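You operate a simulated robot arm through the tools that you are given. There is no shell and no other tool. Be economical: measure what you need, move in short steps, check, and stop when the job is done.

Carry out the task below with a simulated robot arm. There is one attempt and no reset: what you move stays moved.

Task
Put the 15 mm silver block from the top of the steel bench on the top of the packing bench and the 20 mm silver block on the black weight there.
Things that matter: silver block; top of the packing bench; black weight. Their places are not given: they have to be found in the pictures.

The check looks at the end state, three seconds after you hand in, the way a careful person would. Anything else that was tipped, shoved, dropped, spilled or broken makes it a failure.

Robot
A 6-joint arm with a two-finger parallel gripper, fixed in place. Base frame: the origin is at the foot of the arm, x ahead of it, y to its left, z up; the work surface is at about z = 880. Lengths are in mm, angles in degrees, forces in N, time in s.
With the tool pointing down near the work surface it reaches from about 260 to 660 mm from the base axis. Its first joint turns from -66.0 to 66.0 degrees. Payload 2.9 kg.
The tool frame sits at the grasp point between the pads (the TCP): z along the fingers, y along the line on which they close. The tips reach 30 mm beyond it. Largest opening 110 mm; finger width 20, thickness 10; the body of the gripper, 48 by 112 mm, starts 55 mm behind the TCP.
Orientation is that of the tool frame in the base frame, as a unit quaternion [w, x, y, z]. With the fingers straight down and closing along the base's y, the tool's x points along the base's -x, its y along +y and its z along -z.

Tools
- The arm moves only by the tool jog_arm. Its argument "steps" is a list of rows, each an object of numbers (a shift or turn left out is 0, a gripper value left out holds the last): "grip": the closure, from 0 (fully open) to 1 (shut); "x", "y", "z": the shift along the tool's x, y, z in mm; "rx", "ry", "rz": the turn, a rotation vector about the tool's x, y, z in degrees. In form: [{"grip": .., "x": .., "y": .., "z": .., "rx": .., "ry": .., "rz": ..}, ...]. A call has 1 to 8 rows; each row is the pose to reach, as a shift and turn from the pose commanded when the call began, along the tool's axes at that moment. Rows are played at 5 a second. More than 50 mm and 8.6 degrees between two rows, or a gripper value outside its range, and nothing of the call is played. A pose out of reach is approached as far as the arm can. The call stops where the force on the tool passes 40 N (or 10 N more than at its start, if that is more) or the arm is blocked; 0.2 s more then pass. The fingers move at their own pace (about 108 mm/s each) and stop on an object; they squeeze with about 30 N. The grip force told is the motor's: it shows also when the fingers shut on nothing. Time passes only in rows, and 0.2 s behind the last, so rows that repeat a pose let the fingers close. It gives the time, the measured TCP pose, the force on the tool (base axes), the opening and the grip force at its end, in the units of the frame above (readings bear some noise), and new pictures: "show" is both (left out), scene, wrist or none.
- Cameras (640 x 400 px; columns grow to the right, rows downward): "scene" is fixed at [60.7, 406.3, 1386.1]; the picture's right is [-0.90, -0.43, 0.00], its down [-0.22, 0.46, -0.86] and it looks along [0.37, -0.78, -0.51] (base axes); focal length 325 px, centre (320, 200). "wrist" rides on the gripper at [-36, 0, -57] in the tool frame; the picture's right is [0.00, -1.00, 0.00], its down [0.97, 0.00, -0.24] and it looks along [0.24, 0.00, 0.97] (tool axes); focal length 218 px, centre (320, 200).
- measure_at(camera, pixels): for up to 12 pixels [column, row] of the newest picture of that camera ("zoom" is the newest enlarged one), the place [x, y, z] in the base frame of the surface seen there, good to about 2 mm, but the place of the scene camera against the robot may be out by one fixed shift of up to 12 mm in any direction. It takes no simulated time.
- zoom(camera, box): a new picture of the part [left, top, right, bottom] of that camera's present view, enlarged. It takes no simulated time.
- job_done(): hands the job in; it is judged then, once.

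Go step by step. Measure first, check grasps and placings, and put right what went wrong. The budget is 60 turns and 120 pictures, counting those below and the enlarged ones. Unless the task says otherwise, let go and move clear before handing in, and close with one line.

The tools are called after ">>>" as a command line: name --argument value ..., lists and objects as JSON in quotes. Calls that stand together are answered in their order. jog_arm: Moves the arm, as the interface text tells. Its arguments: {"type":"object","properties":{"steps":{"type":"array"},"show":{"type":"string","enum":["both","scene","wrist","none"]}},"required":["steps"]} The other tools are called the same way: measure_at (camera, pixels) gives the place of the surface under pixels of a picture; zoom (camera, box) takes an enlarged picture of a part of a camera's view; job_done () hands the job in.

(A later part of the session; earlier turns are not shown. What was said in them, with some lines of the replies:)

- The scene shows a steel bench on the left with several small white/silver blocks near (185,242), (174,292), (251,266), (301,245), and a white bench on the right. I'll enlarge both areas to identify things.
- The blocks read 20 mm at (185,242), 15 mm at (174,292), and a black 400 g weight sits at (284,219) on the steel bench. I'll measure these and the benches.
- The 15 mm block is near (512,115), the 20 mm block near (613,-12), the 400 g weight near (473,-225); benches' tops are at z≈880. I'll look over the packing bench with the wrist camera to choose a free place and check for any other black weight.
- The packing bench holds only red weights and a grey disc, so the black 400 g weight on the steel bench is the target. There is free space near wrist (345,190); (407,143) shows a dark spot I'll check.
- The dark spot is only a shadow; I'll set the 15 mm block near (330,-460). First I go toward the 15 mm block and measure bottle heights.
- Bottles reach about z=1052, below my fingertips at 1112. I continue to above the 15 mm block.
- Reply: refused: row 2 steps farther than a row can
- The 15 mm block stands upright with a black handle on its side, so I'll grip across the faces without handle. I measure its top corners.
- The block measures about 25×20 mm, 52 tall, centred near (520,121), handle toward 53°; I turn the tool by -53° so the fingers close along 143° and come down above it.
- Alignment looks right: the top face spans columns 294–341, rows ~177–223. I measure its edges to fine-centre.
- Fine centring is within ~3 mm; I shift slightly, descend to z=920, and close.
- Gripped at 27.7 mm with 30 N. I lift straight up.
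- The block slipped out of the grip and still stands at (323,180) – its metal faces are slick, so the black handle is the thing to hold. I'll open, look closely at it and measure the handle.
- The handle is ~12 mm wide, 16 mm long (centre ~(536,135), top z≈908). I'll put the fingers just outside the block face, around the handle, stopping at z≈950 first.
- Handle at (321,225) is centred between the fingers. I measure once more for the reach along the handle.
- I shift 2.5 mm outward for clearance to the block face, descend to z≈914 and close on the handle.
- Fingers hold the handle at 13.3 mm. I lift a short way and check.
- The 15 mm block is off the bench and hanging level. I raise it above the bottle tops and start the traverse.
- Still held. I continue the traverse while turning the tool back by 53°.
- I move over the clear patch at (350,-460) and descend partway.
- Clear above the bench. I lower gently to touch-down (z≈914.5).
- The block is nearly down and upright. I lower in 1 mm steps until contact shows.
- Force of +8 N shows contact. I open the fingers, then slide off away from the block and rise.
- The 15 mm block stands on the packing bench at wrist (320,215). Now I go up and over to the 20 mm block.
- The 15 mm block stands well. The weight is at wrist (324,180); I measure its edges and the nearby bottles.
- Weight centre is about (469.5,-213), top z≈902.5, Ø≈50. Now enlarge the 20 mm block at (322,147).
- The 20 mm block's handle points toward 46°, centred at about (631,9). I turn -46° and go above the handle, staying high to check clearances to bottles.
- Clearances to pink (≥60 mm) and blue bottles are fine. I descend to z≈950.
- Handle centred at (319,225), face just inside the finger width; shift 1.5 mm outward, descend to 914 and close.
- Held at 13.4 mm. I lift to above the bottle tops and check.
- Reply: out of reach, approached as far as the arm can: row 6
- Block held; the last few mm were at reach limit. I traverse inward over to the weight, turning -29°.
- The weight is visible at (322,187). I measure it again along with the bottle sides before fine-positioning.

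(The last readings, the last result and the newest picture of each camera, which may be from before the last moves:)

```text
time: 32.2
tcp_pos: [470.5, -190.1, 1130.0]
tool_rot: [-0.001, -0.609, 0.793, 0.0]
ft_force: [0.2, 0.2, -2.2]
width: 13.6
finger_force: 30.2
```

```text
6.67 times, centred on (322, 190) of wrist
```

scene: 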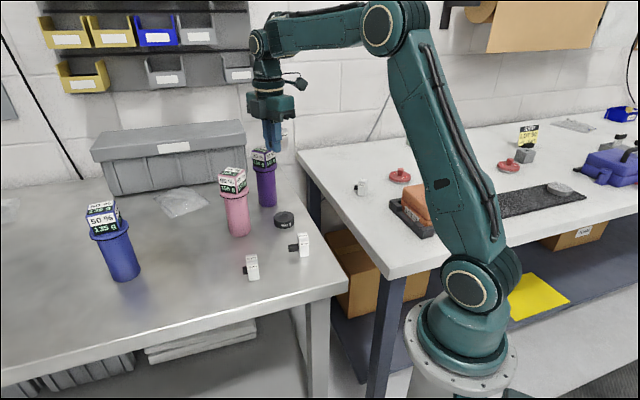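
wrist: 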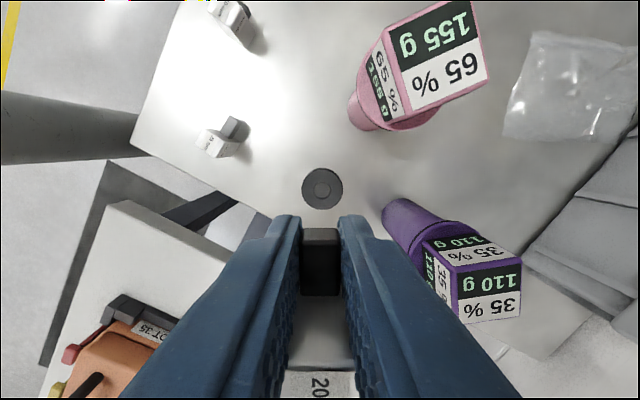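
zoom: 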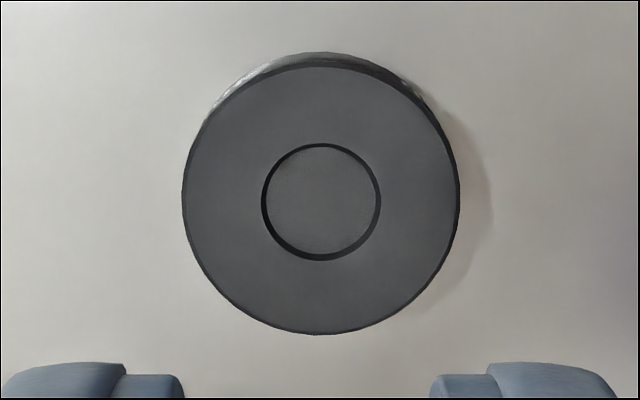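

Weight centre ≈(468.3,-212.7). The block needs about 3 mm sideways and 2.5 mm along; I apply that and descend to z≈950.

>>> jog_arm --steps '[{"x": -2.5, "y": -3.2, "z": 30, "grip": 1}, {"x": -2.5, "y": -3.2, "z": 70}, {"x": -2.5, "y": -3.2, "z": 110}, {"x": -2.5, "y": -3.2, "z": 150}, {"x": -2.5, "y": -3.2, "z": 180}, {"x": -2.5, "y": -3.2, "z": 180}]' --show "both"

>>> zoom --camera "scene" --box '[244, 180, 324, 230]'

```text
time: 33.6
tcp_pos: [476.1, -187.6, 949.6]
tool_rot: [-0.001, -0.609, 0.793, 0.0]
ft_force: [-0.6, 0.0, -1.1]
width: 13.3
finger_force: 30.0
```

scene: 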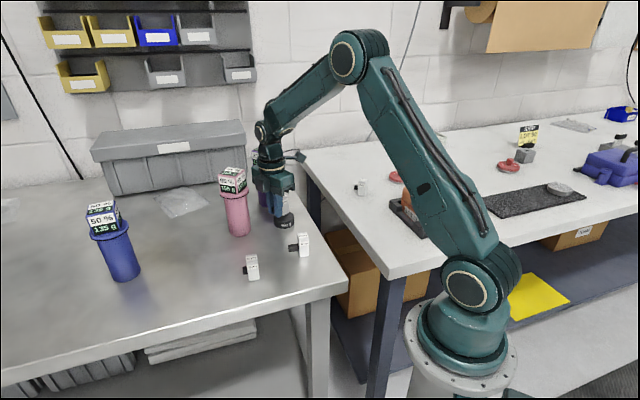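
wrist: 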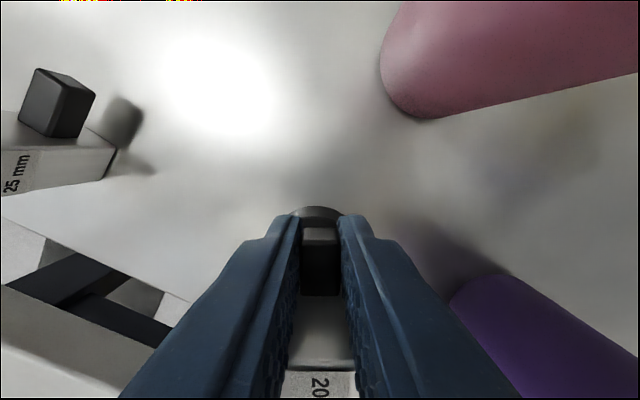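

```text
8.00 times, centred on (284, 205) of scene
```

zoom: 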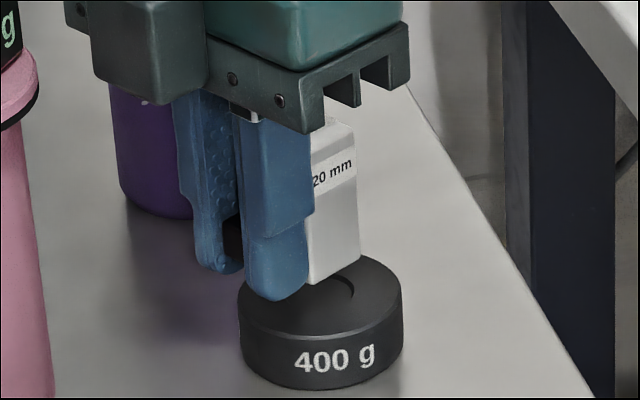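

Block hovers over the weight, whose rim shows at wrist (317,208). I check the rim position to confirm centring.

>>> measure_at --camera "wrist" --pixels '[[317, 211], [300, 213], [335, 213], [317, 214], [322, 365], [322, 375]]'

>>> zoom --camera "wrist" --box '[272, 190, 368, 250]'

```text
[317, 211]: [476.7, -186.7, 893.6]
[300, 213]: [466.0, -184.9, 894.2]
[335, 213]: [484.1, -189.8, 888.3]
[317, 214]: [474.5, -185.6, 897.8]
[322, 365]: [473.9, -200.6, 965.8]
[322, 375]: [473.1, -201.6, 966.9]
```

```text
6.67 times, centred on (320, 220) of wrist
```

zoom: 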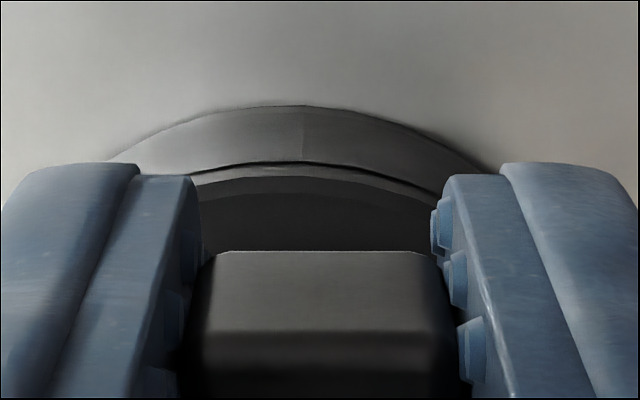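

Slight over-correction: the weight's axis is ~2 mm back along tool +y and +x. I correct and lower to just above contact.

>>> jog_arm --steps '[{"x": 2, "y": 1.5, "z": 4, "grip": 1}, {"x": 2, "y": 1.5, "z": 8}, {"x": 2, "y": 1.5, "z": 10}, {"x": 2, "y": 1.5, "z": 11}, {"x": 2, "y": 1.5, "z": 11}]' --show "none"

>>> zoom --camera "scene" --box '[260, 195, 308, 230]'

```text
time: 34.8
tcp_pos: [472.7, -188.1, 936.8]
tool_rot: [0.001, -0.609, 0.793, 0.0]
ft_force: [0.1, 0.0, -2.0]
width: 13.4
finger_force: 29.7
```

```text
11.43 times, centred on (284, 212) of scene
```

zoom: 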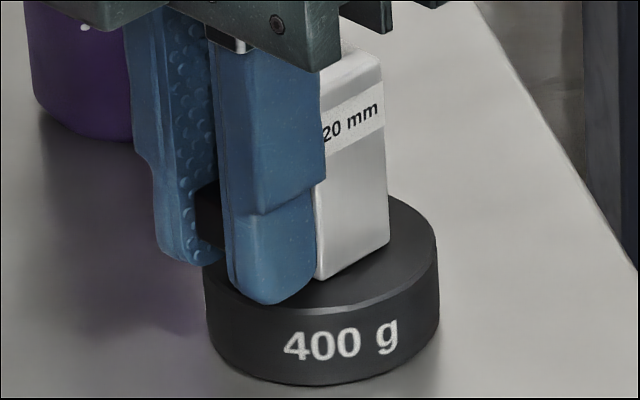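

Centred well, almost touching. I lower in half-millimetre steps.

>>> jog_arm --steps '[{"z": 0.5, "grip": 1}, {"z": 1}, {"z": 1}]' --show "none"

```text
time: 35.6
tcp_pos: [473.9, -187.7, 937.4]
tool_rot: [0.0, -0.609, 0.794, -0.001]
ft_force: [-1.9, 1.3, 6.8]
width: 13.2
finger_force: 30.3
```

Contact at +6.8 N. I open, slide off the handle and rise.

>>> jog_arm --steps '[{"grip": 0.8}, {"grip": 0.6}, {"grip": 0.6, "x": -5, "z": -2}, {"grip": 0.6, "x": -9, "z": -20}, {"x": -9, "z": -60}, {"x": -9, "z": -105}, {"x": -9, "z": -150}, {"x": -9, "z": -190}]' --show "both"

>>> zoom --camera "scene" --box '[236, 180, 332, 240]'

```text
time: 37.4
tcp_pos: [475.5, -179.9, 1123.6]
tool_rot: [0.0, -0.609, 0.793, 0.0]
ft_force: [1.3, -0.1, -0.3]
width: 43.9
finger_force: 0.1
```

scene: 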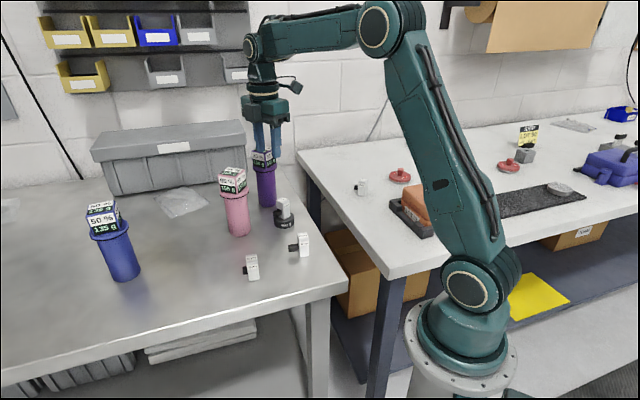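
wrist: 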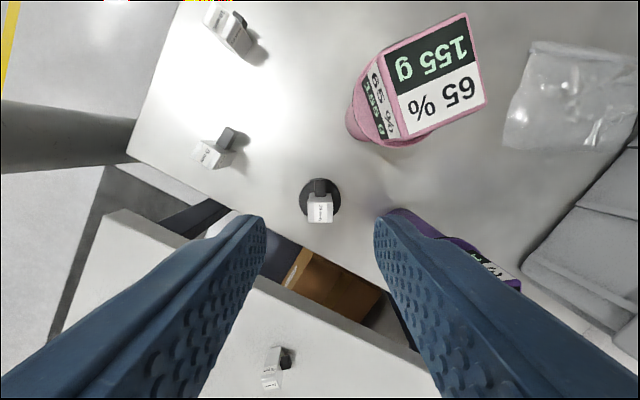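

```text
6.67 times, centred on (284, 210) of scene
```

zoom: 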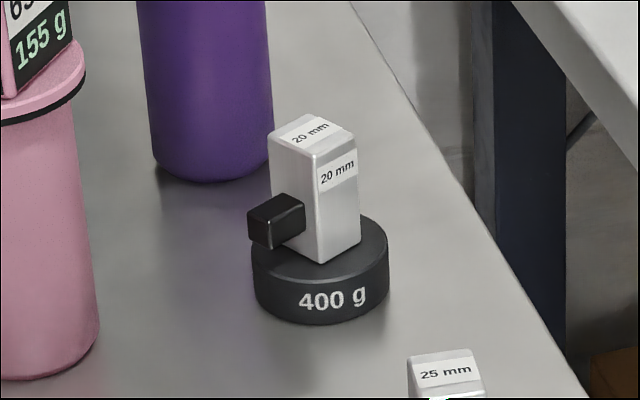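

The 20 mm block stands centred on the black 400 g weight, the 15 mm block stands on the packing bench at scene (361,187), the other items look undisturbed, and the arm is clear. I hand in.

>>> job_done

```text
The job is handed in.
```

The 15 mm silver block is standing on the top of the packing bench. The 20 mm silver block is standing on the black 400 g weight, which is on the steel bench and is the only black weight I could find.
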